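You operate a simulated robot arm through the tools that you are given. There is no shell and no other tool.

You are at the controls of a simulated robot arm. One attempt, no reset.

TASK
Oil the stiff head of the cold steam press and work it free.
Fine: two or three drops from the brown oil can on the press oil point, can back; then lift the head right up and lower it again. Set down upright: brown oil can.

It is judged by the outcome, as a careful person would: the job done as asked, and still so three seconds after it is handed in. It fails if anything else is knocked over, pushed out of place, dropped, spilled or broken.

THE ROBOT
A 6-joint arm with a two-finger gripper, fixed in place. Base frame: the origin is on the floor under the middle of its stand, x ahead of it, y to its left, z up. Readings come in mm, degrees, newtons and seconds.
It reaches about 1572 mm from its shoulder. Its first joint turns from -166.0 to 166.0 degrees. Payload 2.45 kg.
Tool frame: the origin (TCP) lies between the finger pads and is the grasp point; the fingertips stand 20 mm ahead of it; z points along the fingers, y is the line along which they close. The gripper opens to 140 mm; its body begins 168 mm behind the TCP.
Orientation is that of the tool frame in the base frame, as [roll, pitch, yaw] about the fixed x, y, z axes, in that order (R = Rz(yaw) Ry(pitch) Rx(roll)). With the fingers straight down and closing along the base's y, the tool's x points along the base's -x, its y along +y and its z along -z.

THE INTERFACE
- The arm moves only by the tool servo_tool. Its arguments are lists of equal length, an entry for each row: "gripper": the opening, from 0 (shut) to 1 (fully open); "xyz": the shift along the tool's x, y, z in mm, a list of three; "rotation": the turn, a rotation vector about the tool's x, y, z in degrees, a list of three. In form: {"gripper": [gripper, ...], "xyz": [[dx, dy, dz], ...], "rotation": [[ax, ay, az], ...]}. A call has 1 to 20 rows; each row is the pose to reach, as a shift and turn from the pose commanded when the call began, along the tool's axes at that moment. A row lasts 0.2 s, in which the tool goes at most 50 mm and 8.6 degrees; a call with a longer step from one row to the next is refused whole, and so is a gripper value outside its range. Where a pose cannot be reached the arm comes as near as it can. A force on the tool above 90 N (or 10 N above the force at the start of the call, whichever is more), or a blocked arm, ends the call early, and 0.2 s more pass. Each finger travels about 45 mm/s and halts on what it meets, pressing with about 29 N; the grip force reading is that of the motor and also rises with nothing between the fingers. The clock runs only during rows and for 0.2 s after the last one: add rows that repeat a pose to give the fingers time. The reply holds the time, the measured pose of the TCP, the force on the tool along the base axes, the opening and the grip force, in the units named above and with some noise, with the torque about the TCP (base axes, N m) and any sound that the robot's microphone picked up, and new pictures: "show" is both (left out), scene, wrist or none.
- Cameras (640 x 400 px; columns grow to the right, rows downward): "scene" is fixed at [398.8, 499.6, 1505.9]; the picture's right is [-0.84, -0.54, 0.00], its down [-0.12, 0.18, -0.98] and it looks along [0.53, -0.82, -0.21] (base axes); focal length 318 px, centre (320, 200). "wrist" rides on the gripper at [78, 11, -209] in the tool frame; the picture's right is [-0.14, 0.99, 0.00], its down [-0.92, -0.13, -0.37] and it looks along [-0.36, -0.05, 0.93] (tool axes); focal length 280 px, centre (320, 200). There is no depth. A picture from a camera that has moved, and an enlarged one, comes with that camera's place and axes in the base frame and with its lens.
- enlarge(camera, box): a new picture of the part [left, top, right, bottom] of that camera's present view, enlarged. No time passes.
- close_job(): hands the job in; it is judged then, once.

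Places have to be worked out from the pictures, the camera data and where the tool is seen. Open the gripper and draw the arm clear of the work before you hand the job in, unless the task says otherwise.

The tools are called by a JSON object that holds its "method" and its "body". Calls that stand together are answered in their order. servo_tool: Moves the arm, as the interface text tells. Its arguments: {"type":"object","properties":{"gripper":{"type":"array"},"xyz":{"type":"array"},"rotation":{"type":"array"},"show":{"type":"string","enum":["both","scene","wrist","none"]}},"required":["gripper","xyz","rotation"]} The other tools are called the same way: enlarge (camera, box) takes an enlarged picture of a part of a camera's view; close_job () hands the job in.

At the start:

```text
clock: 0.0
ee_pos: [536.9, -176.0, 1469.5]
tool_rot: [-179.9, 0.2, -180.0]
wrist_force: [1.0, 0.3, 0.1]
ft_torque: [0.02, -0.01, -0.02]
width: 140.2
finger_force: 0.0
```

scene: 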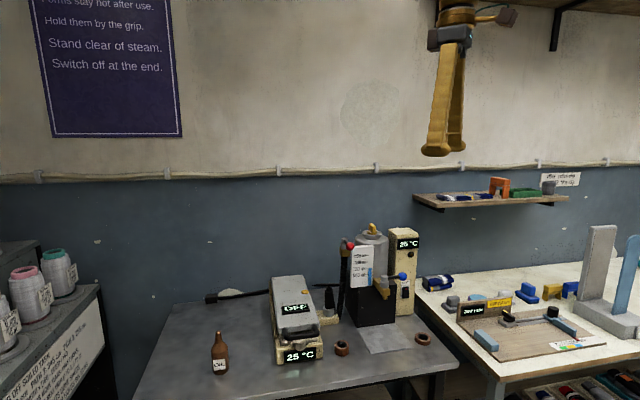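
wrist: 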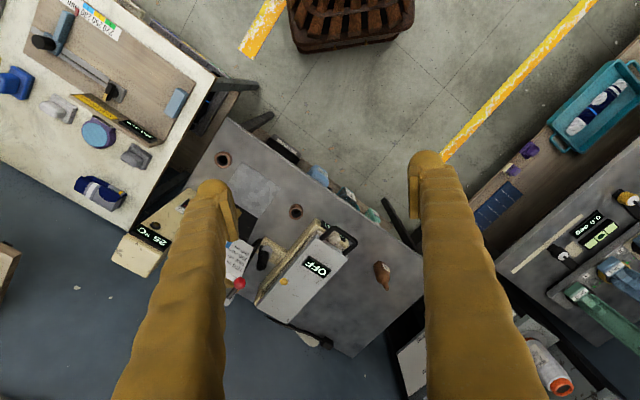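

I start by looking closer at the press and the oil can in both cameras before moving.

{"method": "enlarge", "body": {"camera": "scene", "box": [190, 210, 450, 380]}}

{"method": "enlarge", "body": {"camera": "wrist", "box": [200, 130, 440, 360]}}

```text
2.35 times, centred on (320, 295) of scene
camera zoom: at [398.8, 499.6, 1505.9], right [-0.84, -0.54, 0.0], down [-0.12, 0.18, -0.98], along [0.53, -0.82, -0.21], focal length 747 px, centre (320, -24)
```

zoom: 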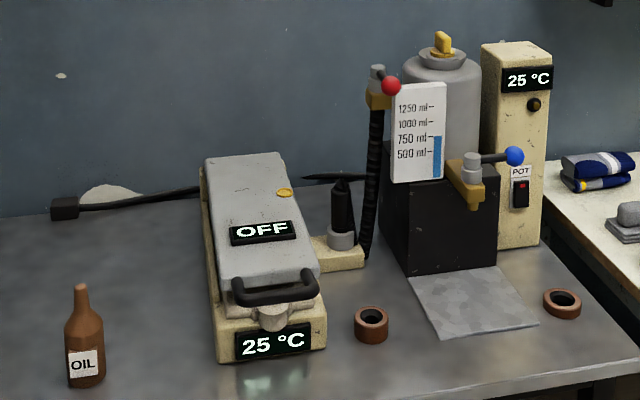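

```text
1.74 times, centred on (320, 245) of wrist
camera zoom: at [460.6, -165.9, 1679.7], right [0.14, 0.99, 0.0], down [0.92, -0.13, 0.37], along [0.37, -0.05, -0.93], focal length 488 px, centre (320, 122)
```

zoom: 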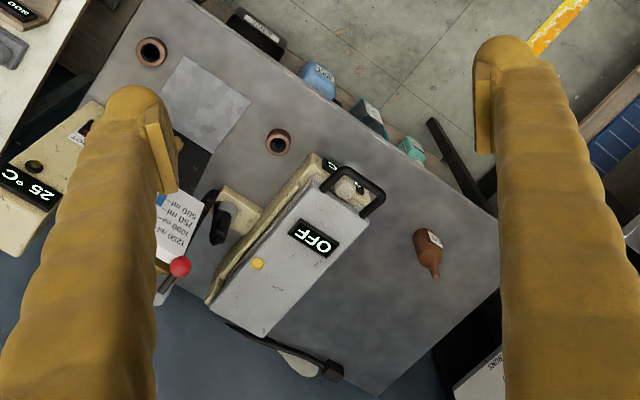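

The scene camera faces the press squarely. I judge the brown can at about (1094, -32) on a bench top near z=800, the yellow dot on the press head at about (1015, -359, 941) and the handle at about (877, -144, 938). I'll bring the wrist camera closer above the press, staying high, to inspect it.

{"method": "servo_tool", "body": {"gripper": [1, 1, 1, 1, 1, 1, 1, 1, 1, 1], "xyz": [[-35, -16, 22], [-70, -32, 44], [-105, -48, 66], [-140, -64, 88], [-175, -80, 110], [-210, -96, 132], [-245, -112, 154], [-280, -128, 176], [-315, -144, 198], [-350, -160, 220]], "rotation": [[0, 0, 0], [0, 0, 0], [0, 0, 0], [0, 0, 0], [0, 0, 0], [0, 0, 0], [0, 0, 0], [0, 0, 0], [0, 0, 0], [0, 0, 0]]}}

```text
clock: 2.2
ee_pos: [887.1, -336.7, 1250.1]
tool_rot: [-179.8, 0.2, -179.9]
wrist_force: [-0.7, -0.1, 0.5]
ft_torque: [-0.03, -0.1, 0.0]
width: 139.8
finger_force: 0.1
camera wrist: at [811.0, -327.1, 1460.2], right [0.14, 0.99, 0.0], down [0.92, -0.13, 0.37], along [0.37, -0.05, -0.93], focal length 280 px, centre (320, 200)
```

scene: 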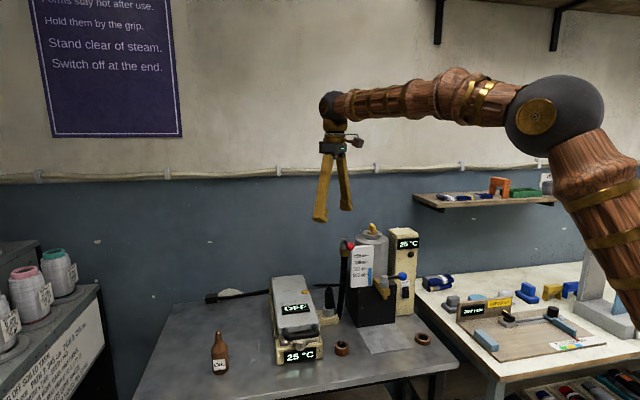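
wrist: 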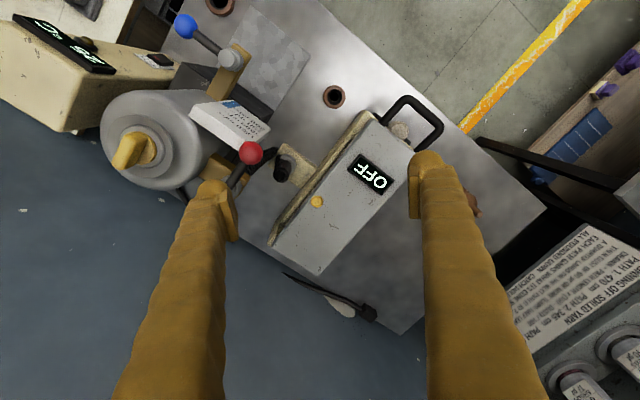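

The arm moved as expected. Now I enlarge the press head for the oil point and the handle.

{"method": "enlarge", "body": {"camera": "wrist", "box": [240, 80, 460, 290]}}

{"method": "enlarge", "body": {"camera": "scene", "box": [250, 260, 360, 370]}}

{"method": "enlarge", "body": {"camera": "scene", "box": [190, 320, 250, 380]}}

```text
1.90 times, centred on (350, 185) of wrist
camera zoom: at [811.0, -327.1, 1460.2], right [0.14, 0.99, 0.0], down [0.92, -0.13, 0.37], along [0.37, -0.05, -0.93], focal length 534 px, centre (263, 229)
```

zoom: 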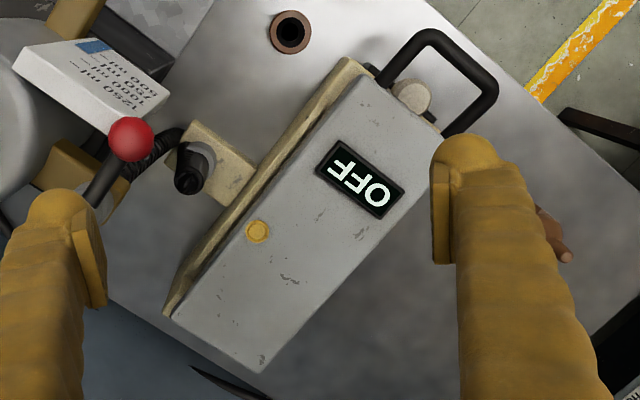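

```text
3.64 times, centred on (305, 315) of scene
camera zoom: at [398.8, 499.6, 1505.9], right [-0.84, -0.54, 0.0], down [-0.12, 0.18, -0.98], along [0.53, -0.82, -0.21], focal length 1155 px, centre (374, -218)
```

zoom: 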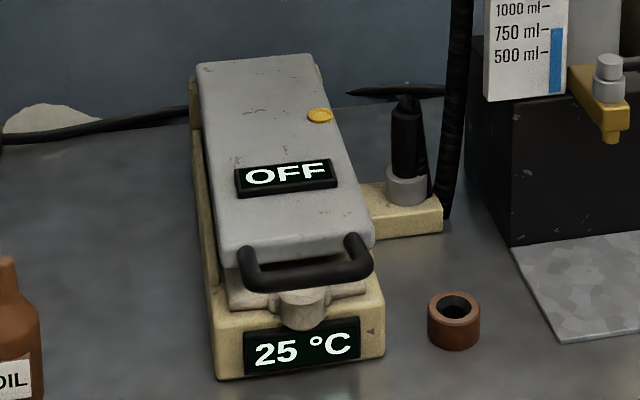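

```text
6.67 times, centred on (220, 350) of scene
camera zoom: at [398.8, 499.6, 1505.9], right [-0.84, -0.54, 0.0], down [-0.12, 0.18, -0.98], along [0.53, -0.82, -0.21], focal length 2117 px, centre (987, -800)
```

zoom: 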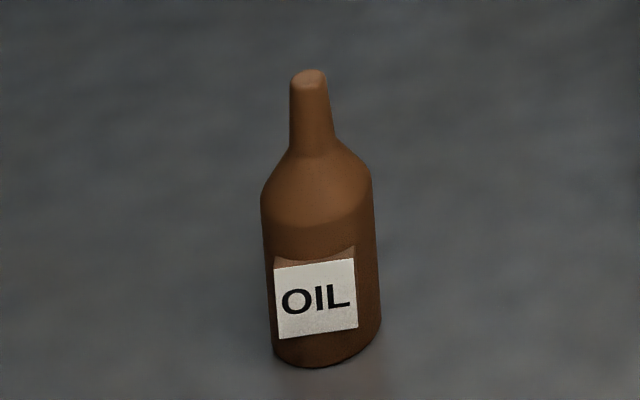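

The yellow ring on the head (about (1018, -364, 934)) is the oil point. The U-handle bar centre is about (877, -147, 934), and the press points along about -46° yaw. I'll now go over the can with the tool yawed to that heading for a closer look.

{"method": "servo_tool", "body": {"gripper": [1, 1, 1, 1, 1, 1, 1, 1, 1, 1], "xyz": [[-16, 35.4, 21.7], [-32, 70.8, 43.4], [-48, 106.2, 65.1], [-64, 141.6, 86.8], [-80, 177, 108.5], [-96, 212.4, 130.2], [-112, 247.8, 151.9], [-128, 283.2, 173.6], [-144, 318.6, 195.3], [-160, 354, 217]], "rotation": [[0, 0, 4.6], [0, 0, 9.2], [0, 0, 13.8], [0, 0, 18.4], [0, 0, 23], [0, 0, 27.6], [0, 0, 32.2], [0, 0, 36.8], [0, 0, 41.4], [0, 0, 46]]}}

```text
clock: 4.4
ee_pos: [1048.3, 17.5, 1033.7]
tool_rot: [-179.9, 0.2, 133.9]
wrist_force: [-0.9, 0.4, 1.1]
ft_torque: [0.02, 0.0, 0.0]
width: 140.2
finger_force: 0.0
camera wrist: at [1003.0, 80.4, 1243.1], right [0.81, 0.59, 0.0], down [0.55, -0.75, 0.37], along [0.22, -0.3, -0.93], focal length 280 px, centre (320, 200)
```

scene: 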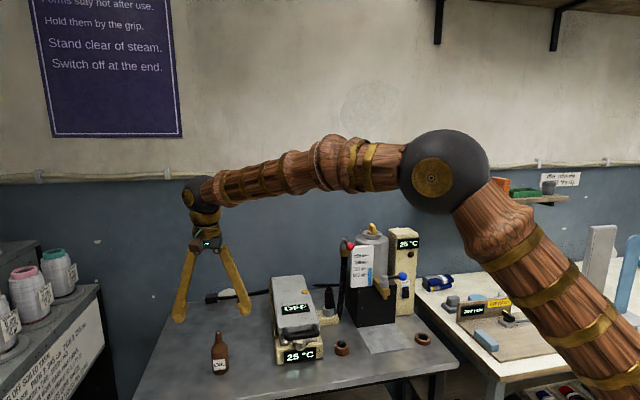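
wrist: 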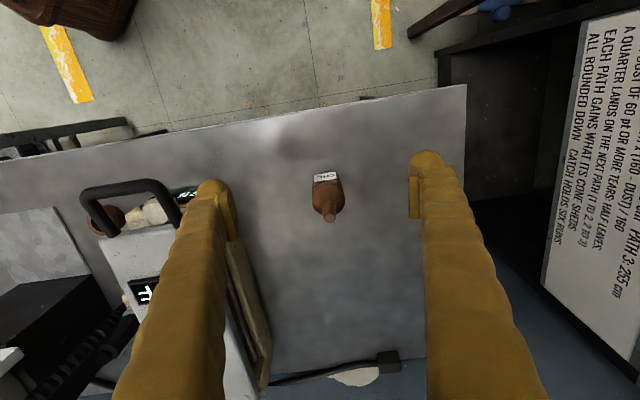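

The can is near the picture centre. I enlarge to fix its axis and diameter.

{"method": "enlarge", "body": {"camera": "wrist", "box": [270, 150, 380, 240]}}

{"method": "enlarge", "body": {"camera": "wrist", "box": [70, 140, 290, 400]}}

```text
4.44 times, centred on (325, 195) of wrist
camera zoom: at [1003.0, 80.4, 1243.1], right [0.81, 0.59, 0.0], down [0.55, -0.75, 0.37], along [0.22, -0.3, -0.93], focal length 1246 px, centre (298, 222)
```

zoom: 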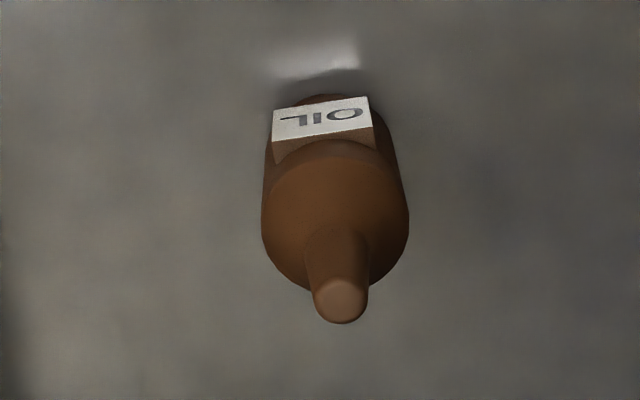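

```text
1.54 times, centred on (180, 270) of wrist
camera zoom: at [1003.0, 80.4, 1243.1], right [0.81, 0.59, 0.0], down [0.55, -0.75, 0.37], along [0.22, -0.3, -0.93], focal length 431 px, centre (535, 92)
```

zoom: 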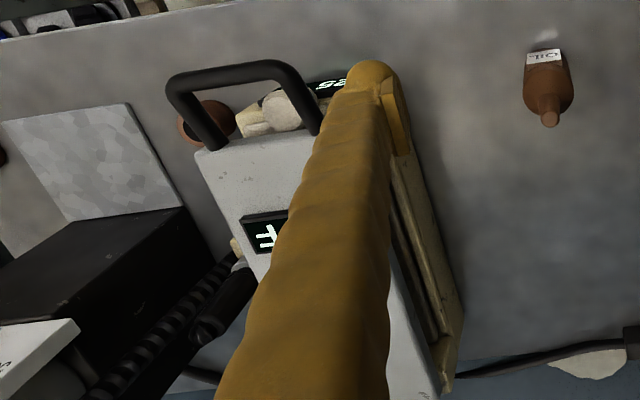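

The can's axis is at about (1097, -31), diameter ≈47 mm, standing on z≈797 with the tip at ≈935. I'll pitch the tool to horizontal (pointing along the press heading) while backing off 50 mm, staying above the can's height.

{"method": "servo_tool", "body": {"gripper": [1, 1, 1, 1, 1, 1, 1, 1, 1, 1, 1, 1], "xyz": [[5, 0, 0], [10, 0, 0], [15, 0, 0], [20, 0, 0], [25, 0, 0], [30, 0, 0], [35, 0, 0], [40, 0, 0], [45, 0, 0], [50, 0, 0], [50, 0, 0], [50, 0, 0]], "rotation": [[0, -7.5, 0], [0, -15, 0], [0, -22.5, 0], [0, -30, 0], [0, -37.5, 0], [0, -45, 0], [0, -52.5, 0], [0, -60, 0], [0, -67.5, 0], [0, -75, 0], [0, -82.5, 0], [0, -90, 0]]}}

```text
clock: 7.0
ee_pos: [1013.3, 53.8, 1032.8]
tool_rot: [8.8, 89.8, -37.2]
wrist_force: [-0.1, -1.0, -0.1]
ft_torque: [0.03, 0.05, 0.03]
width: 139.9
finger_force: 0.1
camera wrist: at [877.8, 210.3, 955.1], right [0.71, 0.69, 0.14], down [-0.35, 0.18, 0.92], along [0.61, -0.7, 0.37], focal length 280 px, centre (320, 200)
```

scene: 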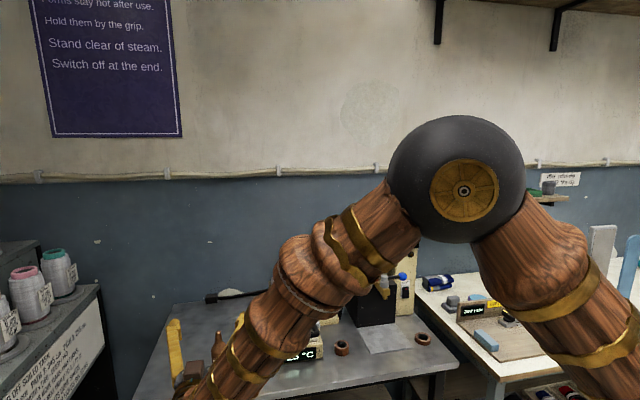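
wrist: 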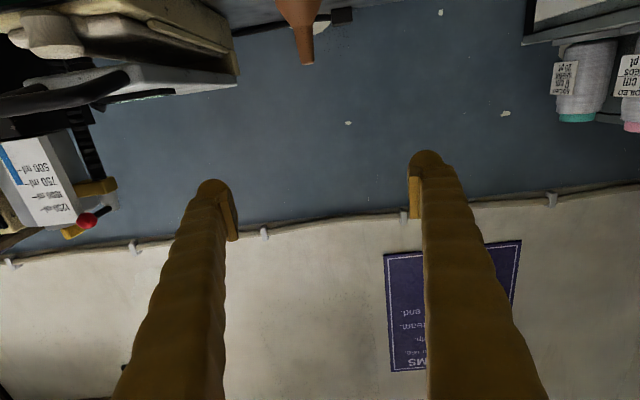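

Tool is horizontal and the can lies ~119 mm ahead with only ~1 mm lateral offset. Next I descend to z≈848, still behind the can.

{"method": "servo_tool", "body": {"gripper": [1, 1, 1, 1, 1], "xyz": [[37, 0, 0], [74, 0, 0], [111, 0, 0], [148, 0, 0], [184, 0, 0]], "rotation": [[0, 0, 0], [0, 0, 0], [0, 0, 0], [0, 0, 0], [0, 0, 0]]}}

```text
clock: 8.2
ee_pos: [1014.4, 54.1, 849.9]
tool_rot: [-0.3, 89.8, -46.3]
wrist_force: [0.0, 0.7, 0.1]
ft_torque: [0.04, 0.02, 0.02]
width: 140.2
finger_force: 0.1
camera wrist: at [878.9, 210.9, 771.4], right [0.71, 0.69, 0.14], down [-0.35, 0.18, 0.92], along [0.61, -0.7, 0.37], focal length 280 px, centre (320, 200)
```

scene: 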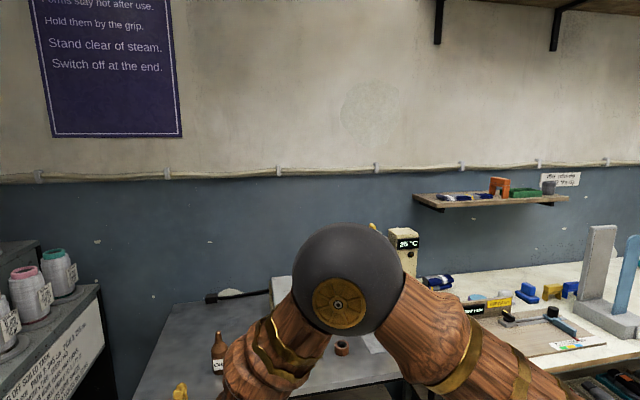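
wrist: 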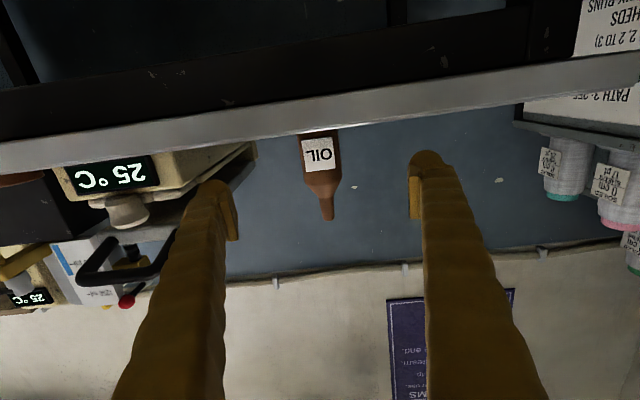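

The can body spans z≈797–864 and sits ~2 mm to +y of the tool axis. I move forward 118 mm with the small corrections so the can sits between the open fingers.

{"method": "servo_tool", "body": {"gripper": [1, 1, 1, 1, 1], "xyz": [[4, 2, 20], [4, 2, 50], [4, 2, 80], [4, 2, 105], [4, 2, 118]], "rotation": [[0, 0, 0], [0, 0, 0], [0, 0, 0], [0, 0, 0], [0, 0, 0]], "show": "wrist"}}

```text
clock: 9.4
ee_pos: [1096.6, -32.0, 847.0]
tool_rot: [-16.3, 89.9, -62.3]
wrist_force: [0.1, -0.2, -0.2]
ft_torque: [0.02, 0.01, 0.01]
width: 140.2
finger_force: 0.0
camera wrist: at [961.2, 125.8, 767.9], right [0.71, 0.69, 0.14], down [-0.35, 0.18, 0.92], along [0.61, -0.7, 0.37], focal length 280 px, centre (320, 200)
```

wrist: 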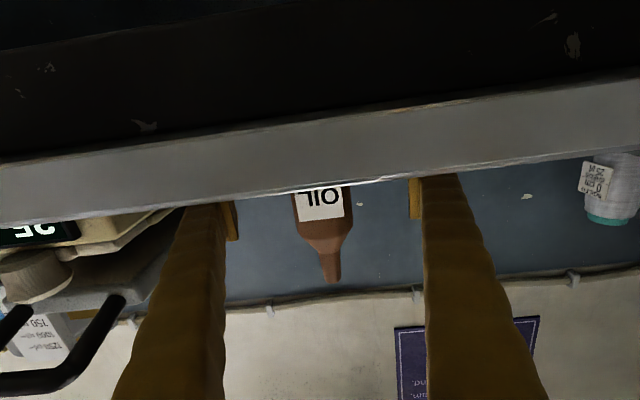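

The can is centred between the fingers (tip ~82 mm above TCP, y offset <1 mm). Closing the gripper now.

{"method": "servo_tool", "body": {"gripper": [0.8, 0.6, 0.45, 0.35, 0.25, 0.25, 0.25, 0.25, 0.25, 0.25], "xyz": [[0, 0, 0], [0, 0, 0], [0, 0, 0], [0, 0, 0], [0, 0, 0], [0, 0, 0], [0, 0, 0], [0, 0, 0], [0, 0, 0], [0, 0, 0]], "rotation": [[0, 0, 0], [0, 0, 0], [0, 0, 0], [0, 0, 0], [0, 0, 0], [0, 0, 0], [0, 0, 0], [0, 0, 0], [0, 0, 0], [0, 0, 0]], "show": "wrist"}}

```text
clock: 11.6
ee_pos: [1097.0, -29.5, 846.4]
tool_rot: [-14.4, 89.9, -60.6]
wrist_force: [-1.2, -1.1, 0.9]
ft_torque: [0.04, 0.0, 0.02]
width: 44.5
finger_force: 28.9
camera wrist: at [961.2, 125.8, 767.9], right [0.71, 0.69, 0.14], down [-0.35, 0.18, 0.92], along [0.61, -0.7, 0.37], focal length 280 px, centre (320, 200)
```

wrist: 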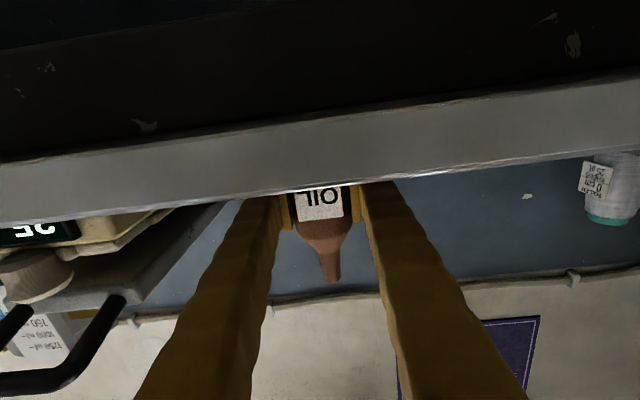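

The can is gripped (44.5 mm, 29 N). I lift straight up about 264 mm, gently at first.

{"method": "servo_tool", "body": {"gripper": [0.25, 0.25, 0.25, 0.25, 0.25, 0.25, 0.25, 0.25], "xyz": [[-10, 0, 0], [-30, 0, 0], [-65, 0, 0], [-105, 0, 0], [-145, 0, 0], [-185, 0, 0], [-225, 0, 0], [-264, 0, 0]], "rotation": [[0, 0, 0], [0, 0, 0], [0, 0, 0], [0, 0, 0], [0, 0, 0], [0, 0, 0], [0, 0, 0], [0, 0, 0]]}}

```text
clock: 13.4
ee_pos: [1098.6, -29.2, 1108.5]
tool_rot: [-41.6, 89.7, -87.7]
wrist_force: [1.2, 0.2, -1.7]
ft_torque: [-0.1, -0.05, 0.01]
width: 44.7
finger_force: 28.7
camera wrist: at [961.5, 126.2, 1030.2], right [0.71, 0.69, 0.14], down [-0.35, 0.18, 0.92], along [0.61, -0.7, 0.37], focal length 280 px, centre (320, 200)
```

scene: 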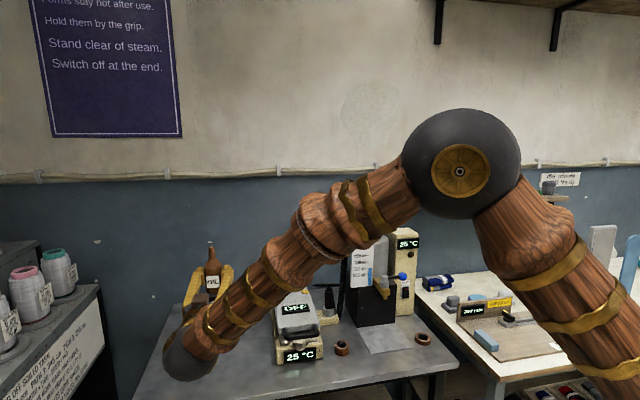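
wrist: 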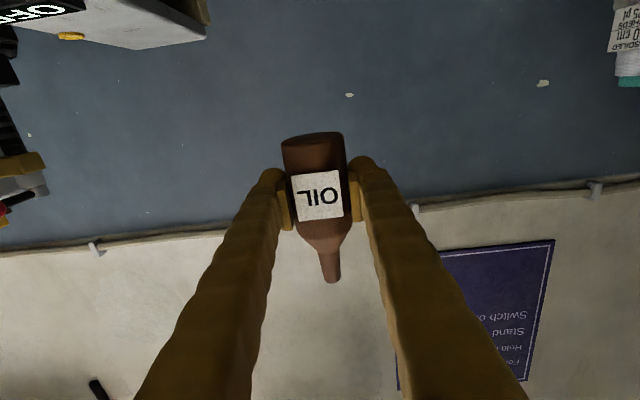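

The can is lifted cleanly and upright. The oil ring is visible at the top-left of the wrist view, so I enlarge it to refine its location.

{"method": "enlarge", "body": {"camera": "wrist", "box": [0, 0, 160, 100]}}

{"method": "enlarge", "body": {"camera": "scene", "box": [260, 270, 340, 330]}}

```text
4.00 times, centred on (80, 50) of wrist
camera zoom: at [961.5, 126.2, 1030.2], right [0.71, 0.69, 0.14], down [-0.35, 0.18, 0.92], along [0.61, -0.7, 0.37], focal length 1122 px, centre (1280, 800)
```

zoom: 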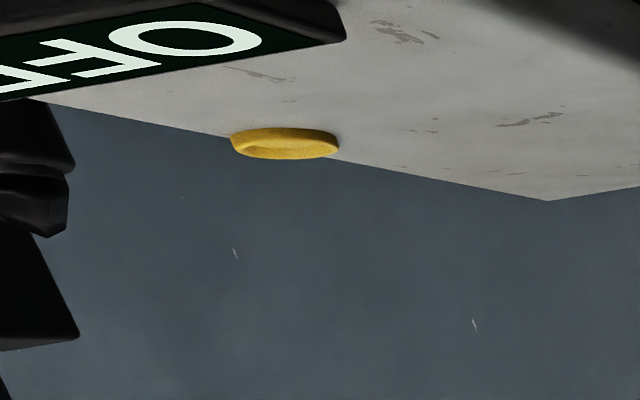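

```text
6.67 times, centred on (300, 300) of scene
camera zoom: at [398.8, 499.6, 1505.9], right [-0.84, -0.54, 0.0], down [-0.12, 0.18, -0.98], along [0.53, -0.82, -0.21], focal length 2117 px, centre (453, -467)
```

zoom: 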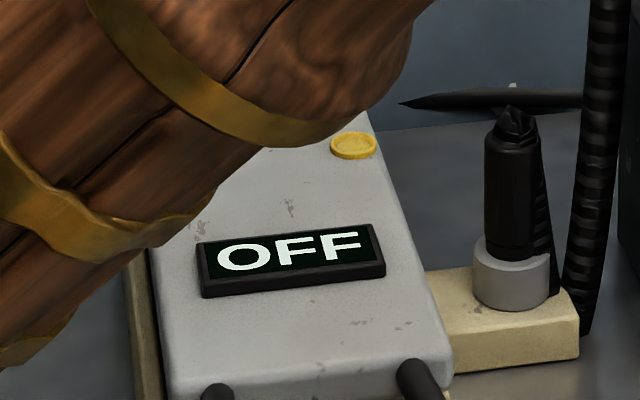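

Combining views, I put the oil ring at about (1020, -367, 929). Moving the can, upright and high (TCP z≈1110), until the TCP is above the ring.

{"method": "servo_tool", "body": {"gripper": [0.25, 0.25, 0.25, 0.25, 0.25, 0.25, 0.25, 0.25, 0.25, 0.25], "xyz": [[0, -15, 10], [0, -45, 30], [0, -80, 52], [0, -115, 75], [0, -150, 98], [0, -185, 121], [0, -220, 144], [0, -250, 163], [0, -275, 180], [0, -290, 189]], "rotation": [[0, 0, 0], [0, 0, 0], [0, 0, 0], [0, 0, 0], [0, 0, 0], [0, 0, 0], [0, 0, 0], [0, 0, 0], [0, 0, 0], [0, 0, 0]]}}

```text
clock: 15.6
ee_pos: [1019.6, -366.9, 1110.4]
tool_rot: [-7.8, 89.9, -53.9]
wrist_force: [0.8, -0.7, -1.6]
ft_torque: [0.0, 0.0, -0.02]
width: 44.6
finger_force: 29.2
camera wrist: at [882.4, -211.4, 1032.3], right [0.71, 0.69, 0.14], down [-0.35, 0.18, 0.92], along [0.61, -0.7, 0.37], focal length 280 px, centre (320, 200)
```

scene: 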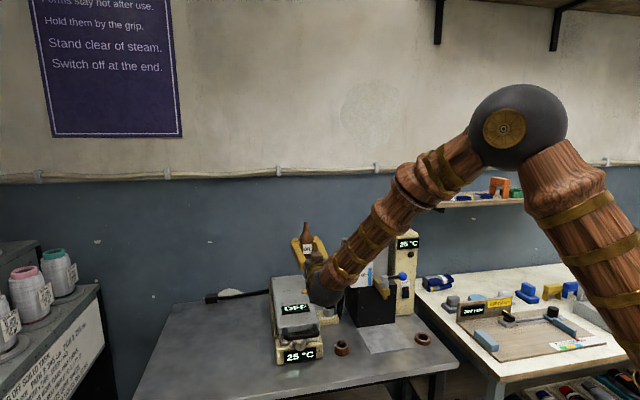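
wrist: 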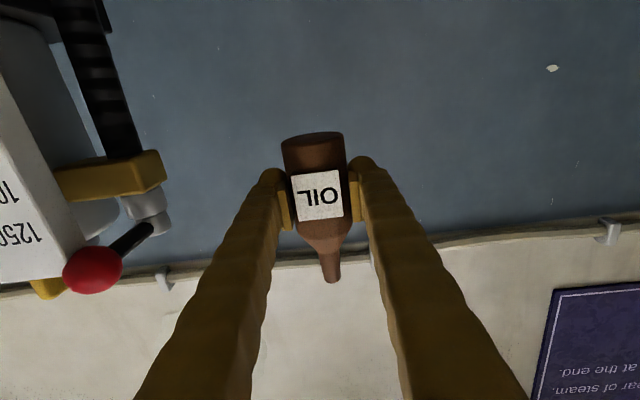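

The can is upright above the ring, with the red valve knob ~140 mm to the side. I roll 60° about the tool axis, shifting sideways so the spout tip stays above the ring, lowering 30 mm.

{"method": "servo_tool", "body": {"gripper": [0.25, 0.25, 0.25, 0.25, 0.25, 0.25, 0.25, 0.25], "xyz": [[4, 10.7, 0], [8, 21.2, 0], [12, 31.4, 0], [16, 41, 0], [20, 49.9, 0], [24, 58, 0], [27, 65.1, 0], [30, 71, 0]], "rotation": [[0, 0, 7.5], [0, 0, 15], [0, 0, 22.5], [0, 0, 30], [0, 0, 37.5], [0, 0, 45], [0, 0, 52.5], [0, 0, 60]]}}

```text
clock: 17.4
ee_pos: [1174.6, -307.5, 1207.0]
tool_rot: [101.7, 36.3, 46.0]
wrist_force: [0.1, 0.7, -2.0]
ft_torque: [-0.04, -0.03, -0.09]
width: 44.5
finger_force: 28.7
out of reach, approached as far as the arm can: row 3, 4, 5, 6, 7, 8
camera wrist: at [1095.2, -100.6, 1204.0], right [0.47, 0.19, 0.86], down [-0.81, -0.29, 0.5], along [0.34, -0.94, 0.02], focal length 280 px, centre (320, 200)
```

scene: 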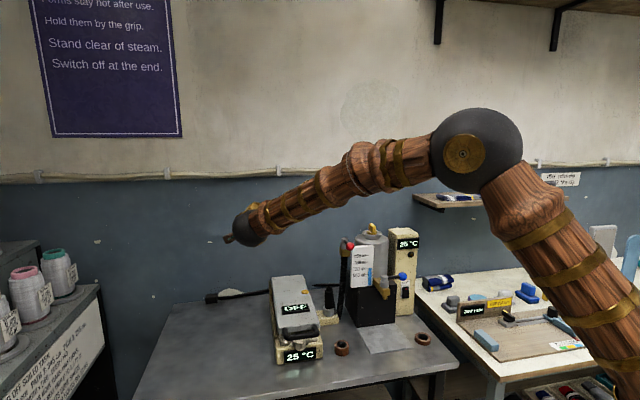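
wrist: 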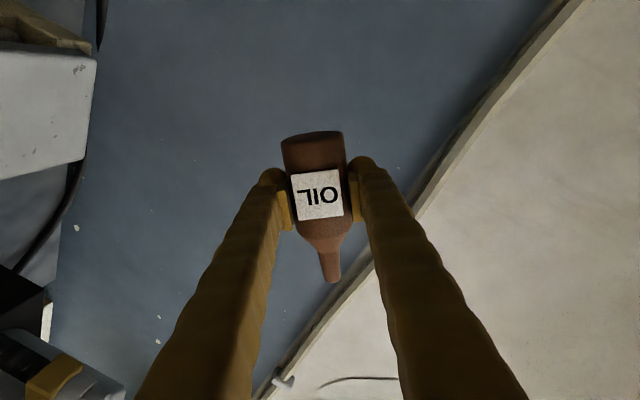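

Readings show the roll hit a joint limit: the arm drifted to (1175, -308, 1207) with the can tilted ~54°, still firmly held and no sound of dripping. I test with a zero move whether the commanded pose is now the reached one or the unreachable one.

{"method": "servo_tool", "body": {"gripper": [0.25], "xyz": [[0, 0, 0]], "rotation": [[0, 0, 0]], "show": "none"}}

```text
clock: 17.8
ee_pos: [1173.3, -307.0, 1208.1]
tool_rot: [101.7, 36.2, 45.9]
wrist_force: [0.1, 0.7, -1.1]
ft_torque: [0.02, 0.02, -0.03]
width: 44.5
finger_force: 28.8
```

No "out of reach" now, so the commanded pose equals the reached one. I'll turn the can back upright while returning to above its home spot. My plan is to set it down and re-grasp it with the gripper rolled 180°, so that pouring rolls away from this joint limit.

{"method": "servo_tool", "body": {"gripper": [0.25, 0.25, 0.25, 0.25, 0.25, 0.25, 0.25, 0.25, 0.25, 0.25], "xyz": [[15.1, -1.2, -25], [30.2, -2.4, -50], [45.2, -3.5, -75], [60.3, -4.7, -100], [75.4, -5.9, -125], [90.5, -7, -150], [105.6, -8.2, -175], [120.6, -9.4, -200], [135.7, -10.5, -225], [150.8, -11.7, -250.1]], "rotation": [[-0.89, -0.64, -5.34], [-1.79, -1.29, -10.68], [-2.68, -1.93, -16.02], [-3.57, -2.58, -21.36], [-4.47, -3.22, -26.7], [-5.36, -3.86, -32.04], [-6.25, -4.51, -37.38], [-7.14, -5.15, -42.72], [-8.04, -5.8, -48.06], [-8.93, -6.44, -53.4]]}}

```text
clock: 20.0
ee_pos: [1096.9, -30.5, 1149.5]
tool_rot: [-65.1, 89.7, -111.1]
wrist_force: [0.0, 0.0, -1.5]
ft_torque: [0.02, 0.0, 0.0]
width: 44.5
finger_force: 28.9
camera wrist: at [959.9, 126.1, 1073.0], right [0.71, 0.69, 0.14], down [-0.35, 0.18, 0.92], along [0.61, -0.7, 0.37], focal length 280 px, centre (320, 200)
```

scene: 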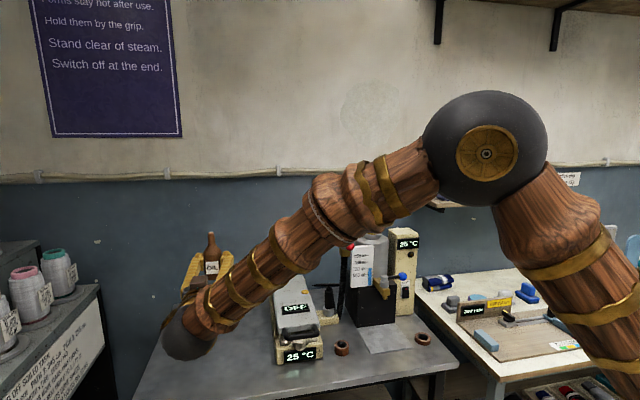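
wrist: 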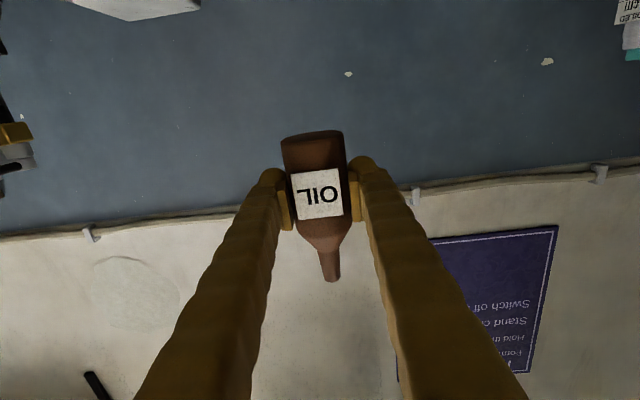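

The can is upright again over its home spot. Lowering it to ~2 mm above the original grasp height.

{"method": "servo_tool", "body": {"gripper": [0.25, 0.25, 0.25, 0.25, 0.25, 0.25, 0.25, 0.25, 0.25, 0.25], "xyz": [[40, 0, 0], [80, 0, 0], [120, 0, 0], [160, 0, 0], [200, 0, 0], [240, 0, 0], [270, 0, 0], [290, 0, 0], [298, 0, 0], [301, 0, 0]], "rotation": [[0, 0, 0], [0, 0, 0], [0, 0, 0], [0, 0, 0], [0, 0, 0], [0, 0, 0], [0, 0, 0], [0, 0, 0], [0, 0, 0], [0, 0, 0]], "show": "wrist"}}

```text
clock: 22.2
ee_pos: [1097.5, -32.1, 850.5]
tool_rot: [-34.3, 90.0, -80.4]
wrist_force: [-0.4, -1.0, -0.9]
ft_torque: [-0.01, -0.01, 0.05]
width: 44.4
finger_force: 28.7
camera wrist: at [961.4, 123.6, 771.8], right [0.71, 0.69, 0.14], down [-0.35, 0.18, 0.92], along [0.61, -0.7, 0.37], focal length 280 px, centre (320, 200)
```

wrist: 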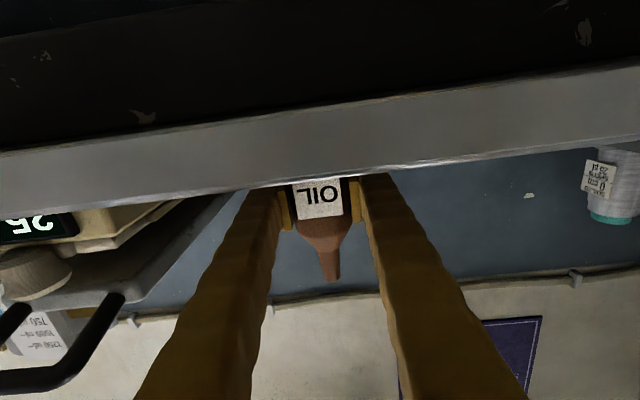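

Camera height suggests ~3.9 mm remain to the original height. Lowering in small steps and checking the contact force.

{"method": "servo_tool", "body": {"gripper": [0.25, 0.25, 0.25], "xyz": [[1.5, 0, 0], [3, 0, 0], [3.5, 0, 0]], "rotation": [[0, 0, 0], [0, 0, 0], [0, 0, 0]], "show": "none"}}

```text
clock: 23.0
ee_pos: [1097.9, -32.8, 846.8]
tool_rot: [3.3, 89.9, -42.9]
wrist_force: [-2.9, -2.1, 14.1]
ft_torque: [0.01, 0.28, -0.04]
width: 44.3
finger_force: 28.8
```

Contact at 14 N – the can is on the bench. I open the gripper fully, then back straight out.

{"method": "servo_tool", "body": {"gripper": [0.35, 0.5, 0.7, 0.9, 1, 1, 1, 1, 1, 1, 1], "xyz": [[0, 0, 0], [0, 0, 0], [0, 0, 0], [0, 0, 0], [0, 0, 0], [0, 0, 0], [0, 0, 0], [0, 0, -20], [0, 0, -50], [0, 0, -85], [0, 0, -120]], "rotation": [[0, 0, 0], [0, 0, 0], [0, 0, 0], [0, 0, 0], [0, 0, 0], [0, 0, 0], [0, 0, 0], [0, 0, 0], [0, 0, 0], [0, 0, 0], [0, 0, 0]]}}

```text
clock: 25.4
ee_pos: [1013.0, 55.0, 846.2]
tool_rot: [-46.9, 89.9, -92.9]
wrist_force: [-0.5, -0.3, -0.2]
ft_torque: [-0.01, 0.02, -0.01]
width: 140.0
finger_force: 0.0
camera wrist: at [877.3, 210.8, 768.9], right [0.71, 0.69, 0.14], down [-0.35, 0.18, 0.92], along [0.61, -0.7, 0.37], focal length 280 px, centre (320, 200)
```

scene: 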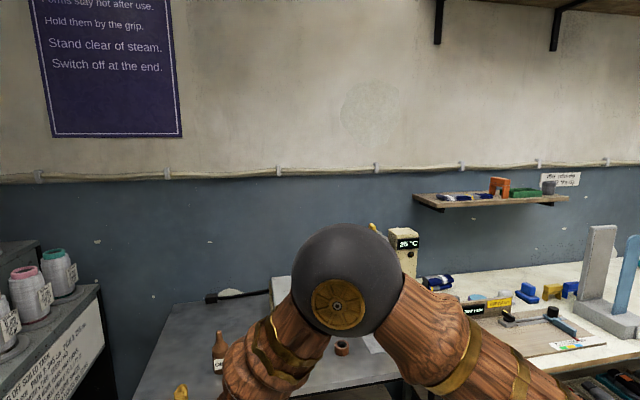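
wrist: 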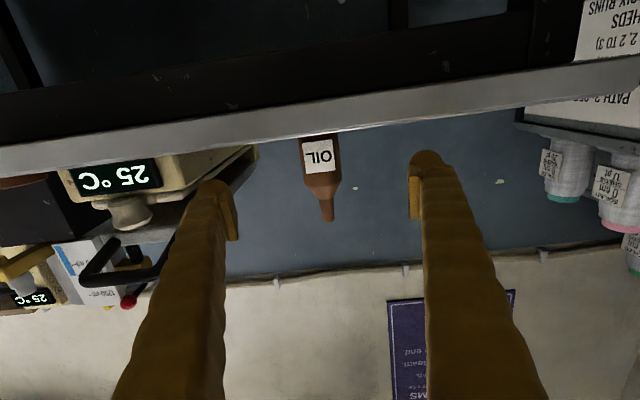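

The can stands back at home. I raise the tool clear and roll it the other way (−153° first) to check the wrist has range in that direction.

{"method": "servo_tool", "body": {"gripper": [1, 1, 1, 1, 1, 1, 1, 1, 1, 1, 1, 1, 1, 1, 1, 1, 1, 1, 1, 1], "xyz": [[-45, 0, 0], [-90, 0, -5], [-135, 0, -10], [-180, 0, -15], [-210, 0, -20], [-210, 0, -20], [-210, 0, -20], [-210, 0, -20], [-210, 0, -20], [-210, 0, -20], [-210, 0, -20], [-210, 0, -20], [-210, 0, -20], [-210, 0, -20], [-210, 0, -20], [-210, 0, -20], [-210, 0, -20], [-210, 0, -20], [-210, 0, -20], [-210, 0, -20]], "rotation": [[0, 0, 0], [0, 0, 0], [0, 0, -8.5], [0, 0, -17], [0, 0, -25.5], [0, 0, -34], [0, 0, -42.5], [0, 0, -51], [0, 0, -59.5], [0, 0, -68], [0, 0, -76.5], [0, 0, -85], [0, 0, -93.5], [0, 0, -102], [0, 0, -110.5], [0, 0, -119], [0, 0, -127.5], [0, 0, -136], [0, 0, -144.5], [0, 0, -153]], "show": "wrist"}}

```text
clock: 29.6
ee_pos: [999.3, 69.5, 1055.4]
tool_rot: [-89.9, -63.2, -136.2]
wrist_force: [0.1, -1.1, 0.6]
ft_torque: [-0.03, 0.02, -0.01]
width: 139.9
finger_force: 0.0
camera wrist: at [823.7, 187.3, 1120.8], right [-0.59, -0.57, -0.57], down [0.13, 0.63, -0.76], along [0.8, -0.52, -0.3], focal length 280 px, centre (320, 200)
```

wrist: 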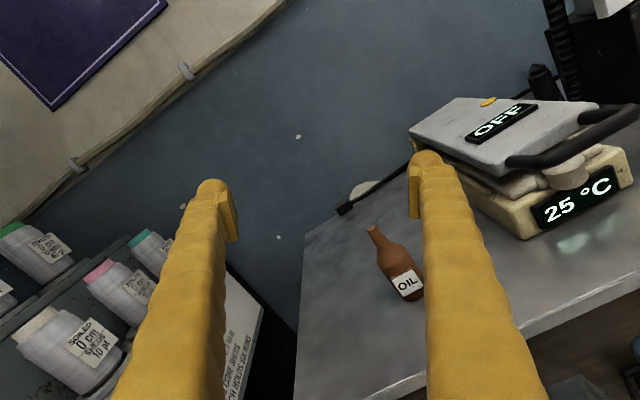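

The roll the other way works. I complete the remaining −27° so the camera is on top.

{"method": "servo_tool", "body": {"gripper": [1, 1, 1, 1], "xyz": [[0, 0, 0], [0, 0, 0], [0, 0, 0], [0, 0, 0]], "rotation": [[0, 0, -6.75], [0, 0, -13.5], [0, 0, -20.25], [0, 0, -27]]}}

```text
clock: 30.6
ee_pos: [1000.7, 67.6, 1055.8]
tool_rot: [69.8, -89.8, 64.1]
wrist_force: [-0.5, 0.4, -0.4]
ft_torque: [0.02, -0.05, 0.0]
width: 139.9
finger_force: 0.1
camera wrist: at [848.8, 210.5, 1134.4], right [-0.71, -0.69, -0.14], down [-0.16, 0.35, -0.92], along [0.68, -0.64, -0.36], focal length 280 px, centre (320, 200)
```

scene: 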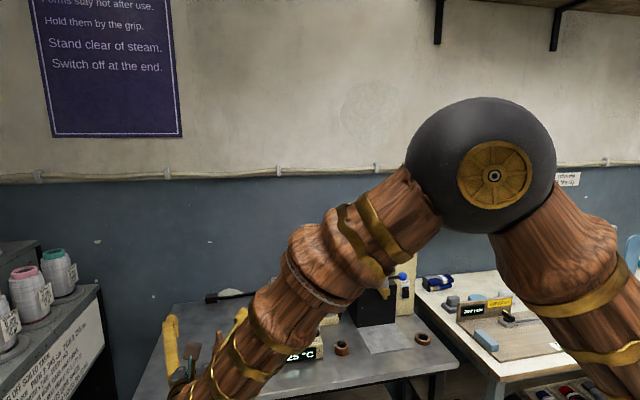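
wrist: 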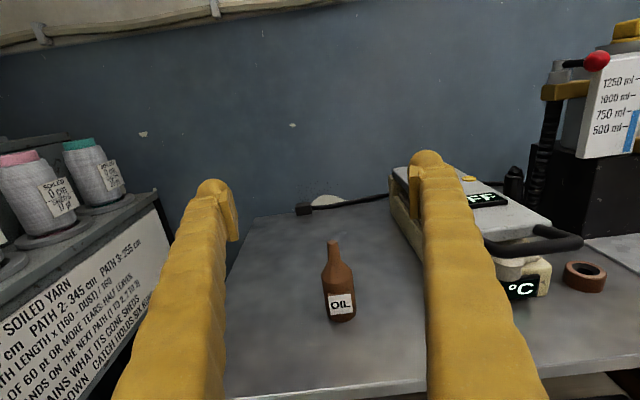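

Now the camera is on top with a natural view; the can is ~140 mm ahead and centred within ~1 mm. Descending to grasp height.

{"method": "servo_tool", "body": {"gripper": [1, 1, 1, 1, 1, 1], "xyz": [[-40, 0, 0], [-80, 0, 0], [-120, 0, 0], [-160, 0, 0], [-195, 0, 0], [-208, 0, 0]], "rotation": [[0, 0, 0], [0, 0, 0], [0, 0, 0], [0, 0, 0], [0, 0, 0], [0, 0, 0]], "show": "wrist"}}

```text
clock: 32.0
ee_pos: [1000.6, 67.3, 846.4]
tool_rot: [13.0, -89.8, 120.8]
wrist_force: [0.1, -0.4, 0.0]
ft_torque: [0.0, -0.02, -0.01]
width: 140.1
finger_force: 0.1
camera wrist: at [848.8, 209.9, 924.9], right [-0.71, -0.69, -0.14], down [-0.16, 0.35, -0.92], along [0.68, -0.64, -0.36], focal length 280 px, centre (320, 200)
```

wrist: 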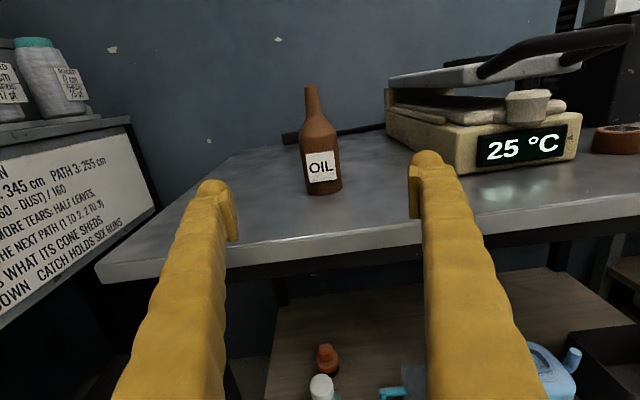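

The can is centred and upright in view. Advancing 140 mm to straddle it, then closing.

{"method": "servo_tool", "body": {"gripper": [1, 1, 1, 1, 1, 1, 0.8, 0.6, 0.45, 0.35, 0.25, 0.25, 0.25, 0.25, 0.25], "xyz": [[0, 1, 25], [0, 1, 60], [0, 1, 95], [0, 1, 120], [0, 1, 135], [0, 1, 140], [0, 1, 140], [0, 1, 140], [0, 1, 140], [0, 1, 140], [0, 1, 140], [0, 1, 140], [0, 1, 140], [0, 1, 140], [0, 1, 140]], "rotation": [[0, 0, 0], [0, 0, 0], [0, 0, 0], [0, 0, 0], [0, 0, 0], [0, 0, 0], [0, 0, 0], [0, 0, 0], [0, 0, 0], [0, 0, 0], [0, 0, 0], [0, 0, 0], [0, 0, 0], [0, 0, 0], [0, 0, 0]], "show": "wrist"}}

```text
clock: 35.2
ee_pos: [1097.2, -33.4, 846.5]
tool_rot: [47.2, -90.0, 86.7]
wrist_force: [0.3, -0.9, -0.6]
ft_torque: [0.02, -0.03, 0.02]
width: 44.4
finger_force: 28.7
camera wrist: at [945.4, 108.1, 925.3], right [-0.71, -0.69, -0.14], down [-0.16, 0.35, -0.92], along [0.68, -0.64, -0.36], focal length 280 px, centre (320, 200)
```

wrist: 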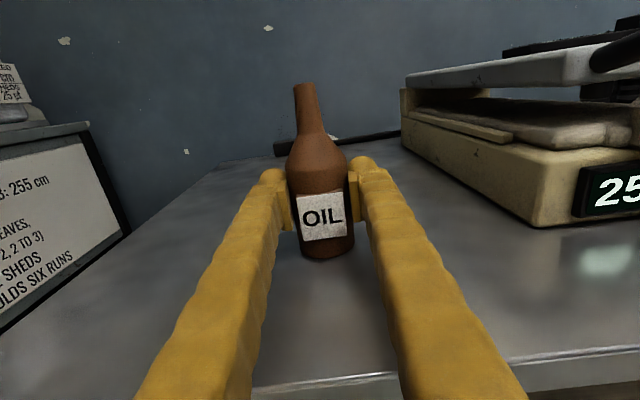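

Can gripped again (44.4 mm). Before lifting, I take a closer look at the press's side profile from here.

{"method": "enlarge", "body": {"camera": "wrist", "box": [390, 10, 640, 240]}}

```text
1.74 times, centred on (515, 125) of wrist
camera zoom: at [945.4, 108.1, 925.3], right [-0.71, -0.69, -0.14], down [-0.16, 0.35, -0.92], along [0.68, -0.64, -0.36], focal length 488 px, centre (-19, 330)
```

zoom: 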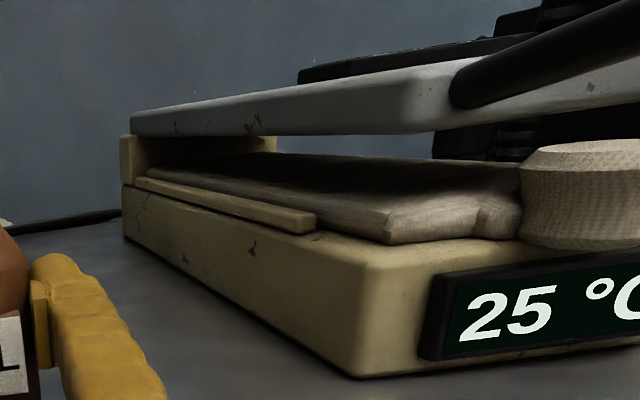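

Side profile is clear: the grey head is hinged at the back on the cream base, a form lies between. Now I lift the can straight up 263 mm.

{"method": "servo_tool", "body": {"gripper": [0.25, 0.25, 0.25, 0.25, 0.25, 0.25, 0.25, 0.25], "xyz": [[8, 0, 0], [28, 0, 0], [65, 0, 0], [105, 0, 0], [145, 0, 0], [185, 0, 0], [225, 0, 0], [263, 0, 0]], "rotation": [[0, 0, 0], [0, 0, 0], [0, 0, 0], [0, 0, 0], [0, 0, 0], [0, 0, 0], [0, 0, 0], [0, 0, 0]], "show": "wrist"}}

```text
clock: 37.0
ee_pos: [1097.1, -34.3, 1112.0]
tool_rot: [77.3, -89.9, 56.6]
wrist_force: [0.1, -0.2, -2.4]
ft_torque: [-0.04, -0.07, 0.0]
width: 44.4
finger_force: 29.0
camera wrist: at [945.0, 107.1, 1190.0], right [-0.71, -0.69, -0.14], down [-0.16, 0.35, -0.92], along [0.68, -0.64, -0.36], focal length 280 px, centre (320, 200)
```

wrist: 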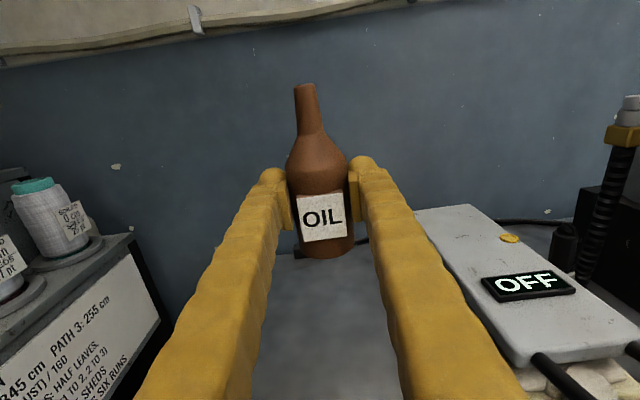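

The ring seen from this pose agrees with (1022, -365, 927). I carry the can over it, pitching the tool 15° down so camera and gripper stay clear of the press head.

{"method": "servo_tool", "body": {"gripper": [0.25, 0.25, 0.25, 0.25, 0.25, 0.25, 0.25, 0.25, 0.25, 0.25], "xyz": [[0, 14, 8], [0, 42, 24], [-1, 76, 44], [-1, 110, 64], [-1, 145, 84], [-2, 180, 104], [-2, 215, 125], [-2, 245, 142], [-2, 270, 157], [-2, 283, 164]], "rotation": [[0, -1, 0], [0, -2.5, 0], [0, -4, 0], [0, -6, 0], [0, -8, 0], [0, -10, 0], [0, -12, 0], [0, -13.5, 0], [0, -14.5, 0], [0, -15, 0]]}}

```text
clock: 39.2
ee_pos: [1005.2, -346.7, 1109.7]
tool_rot: [179.9, -75.0, -46.0]
wrist_force: [-0.1, 0.6, -2.3]
ft_torque: [-0.03, 0.0, 0.0]
width: 44.4
finger_force: 29.1
camera wrist: at [872.7, -225.6, 1239.7], right [-0.74, -0.66, -0.13], down [-0.32, 0.52, -0.79], along [0.59, -0.54, -0.59], focal length 280 px, centre (320, 200)
```

scene: 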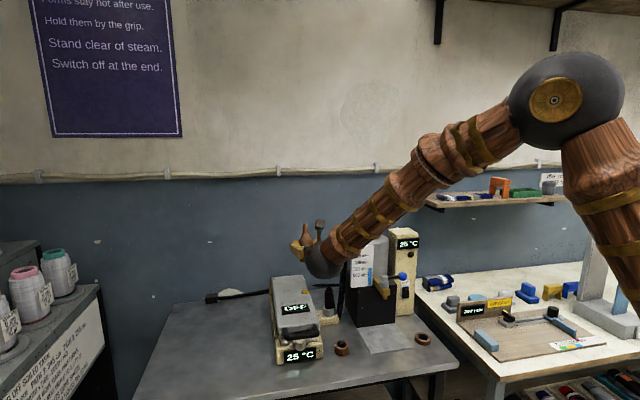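
wrist: 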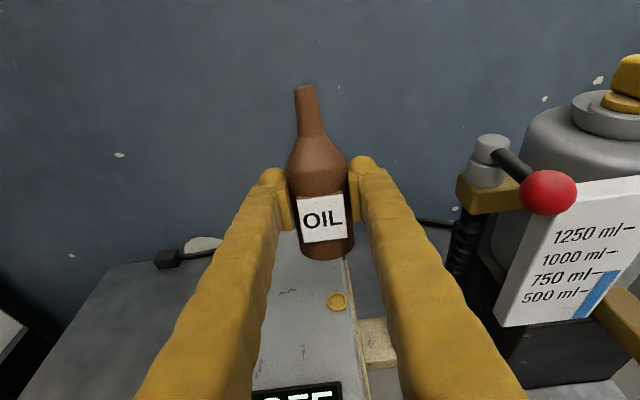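

The ring is in plain view; relative to the TCP it lies 25 mm ahead, 2 mm left and 182 mm below. I now roll the can 75° (below horizontal, no pouring yet) keeping the spout tip over the ring and descending.

{"method": "servo_tool", "body": {"gripper": [0.25, 0.25, 0.25, 0.25, 0.25, 0.25, 0.25, 0.25, 0.25, 0.25], "xyz": [[-6.6, -12.7, 6.4], [-14.2, -23.1, 9.0], [-21.7, -33.1, 11.9], [-29.1, -42.6, 15.2], [-36.4, -51.4, 18.7], [-43.7, -59.4, 22.5], [-50.9, -66.4, 26.6], [-58, -72.2, 30.9], [-65, -76.9, 35.3], [-72.1, -80.3, 39.9]], "rotation": [[0, 0, 7.5], [0, 0, 15], [0, 0, 22.5], [0, 0, 30], [0, 0, 37.5], [0, 0, 45], [0, 0, 52.5], [0, 0, 60], [0, 0, 67.5], [0, 0, 75]]}}

```text
clock: 41.4
ee_pos: [1078.3, -305.5, 1029.0]
tool_rot: [-105.4, -14.3, -132.2]
wrist_force: [0.2, -0.8, -1.4]
ft_torque: [0.03, 0.01, -0.02]
width: 44.3
finger_force: 28.7
camera wrist: at [883.9, -217.3, 1093.2], right [-0.27, 0.1, -0.96], down [0.4, 0.92, -0.01], along [0.88, -0.39, -0.28], focal length 280 px, centre (320, 200)
```

scene: 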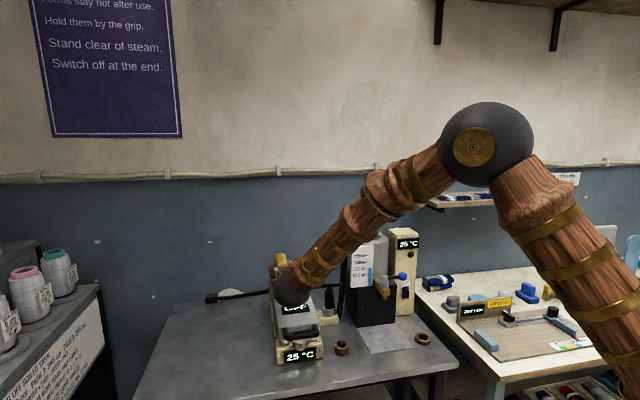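
wrist: 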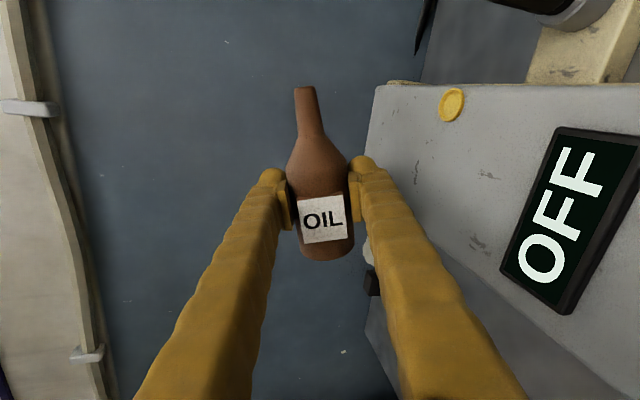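

The spout tip is at ≈(1026, -365) and the ring at ≈(1024, -365): aligned within ~2 mm. I continue the roll to 97° while lowering the TCP to z≈1000, then check for drops.

{"method": "servo_tool", "body": {"gripper": [0.25, 0.25, 0.25], "xyz": [[-5.6, 12.8, 6.5], [-9.8, 26, 13], [-9.1, 25.4, 15.5]], "rotation": [[0, 0, 7.5], [0, 0, 15], [0, 0, 22]], "show": "wrist"}}

```text
clock: 42.2
ee_pos: [1084.3, -310.2, 999.8]
tool_rot: [-105.1, 6.8, -138.1]
wrist_force: [-1.1, 0.0, -1.4]
ft_torque: [0.0, 0.01, 0.0]
width: 44.4
finger_force: 28.8
camera wrist: at [887.0, -215.6, 1034.6], right [0.01, 0.36, -0.93], down [0.44, 0.83, 0.33], along [0.9, -0.42, -0.15], focal length 280 px, centre (320, 200)
```

wrist: 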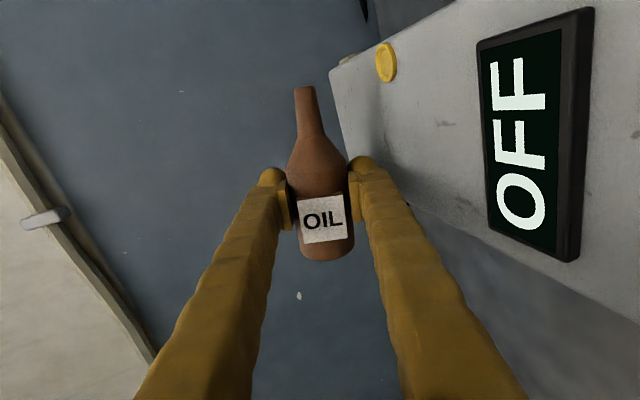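

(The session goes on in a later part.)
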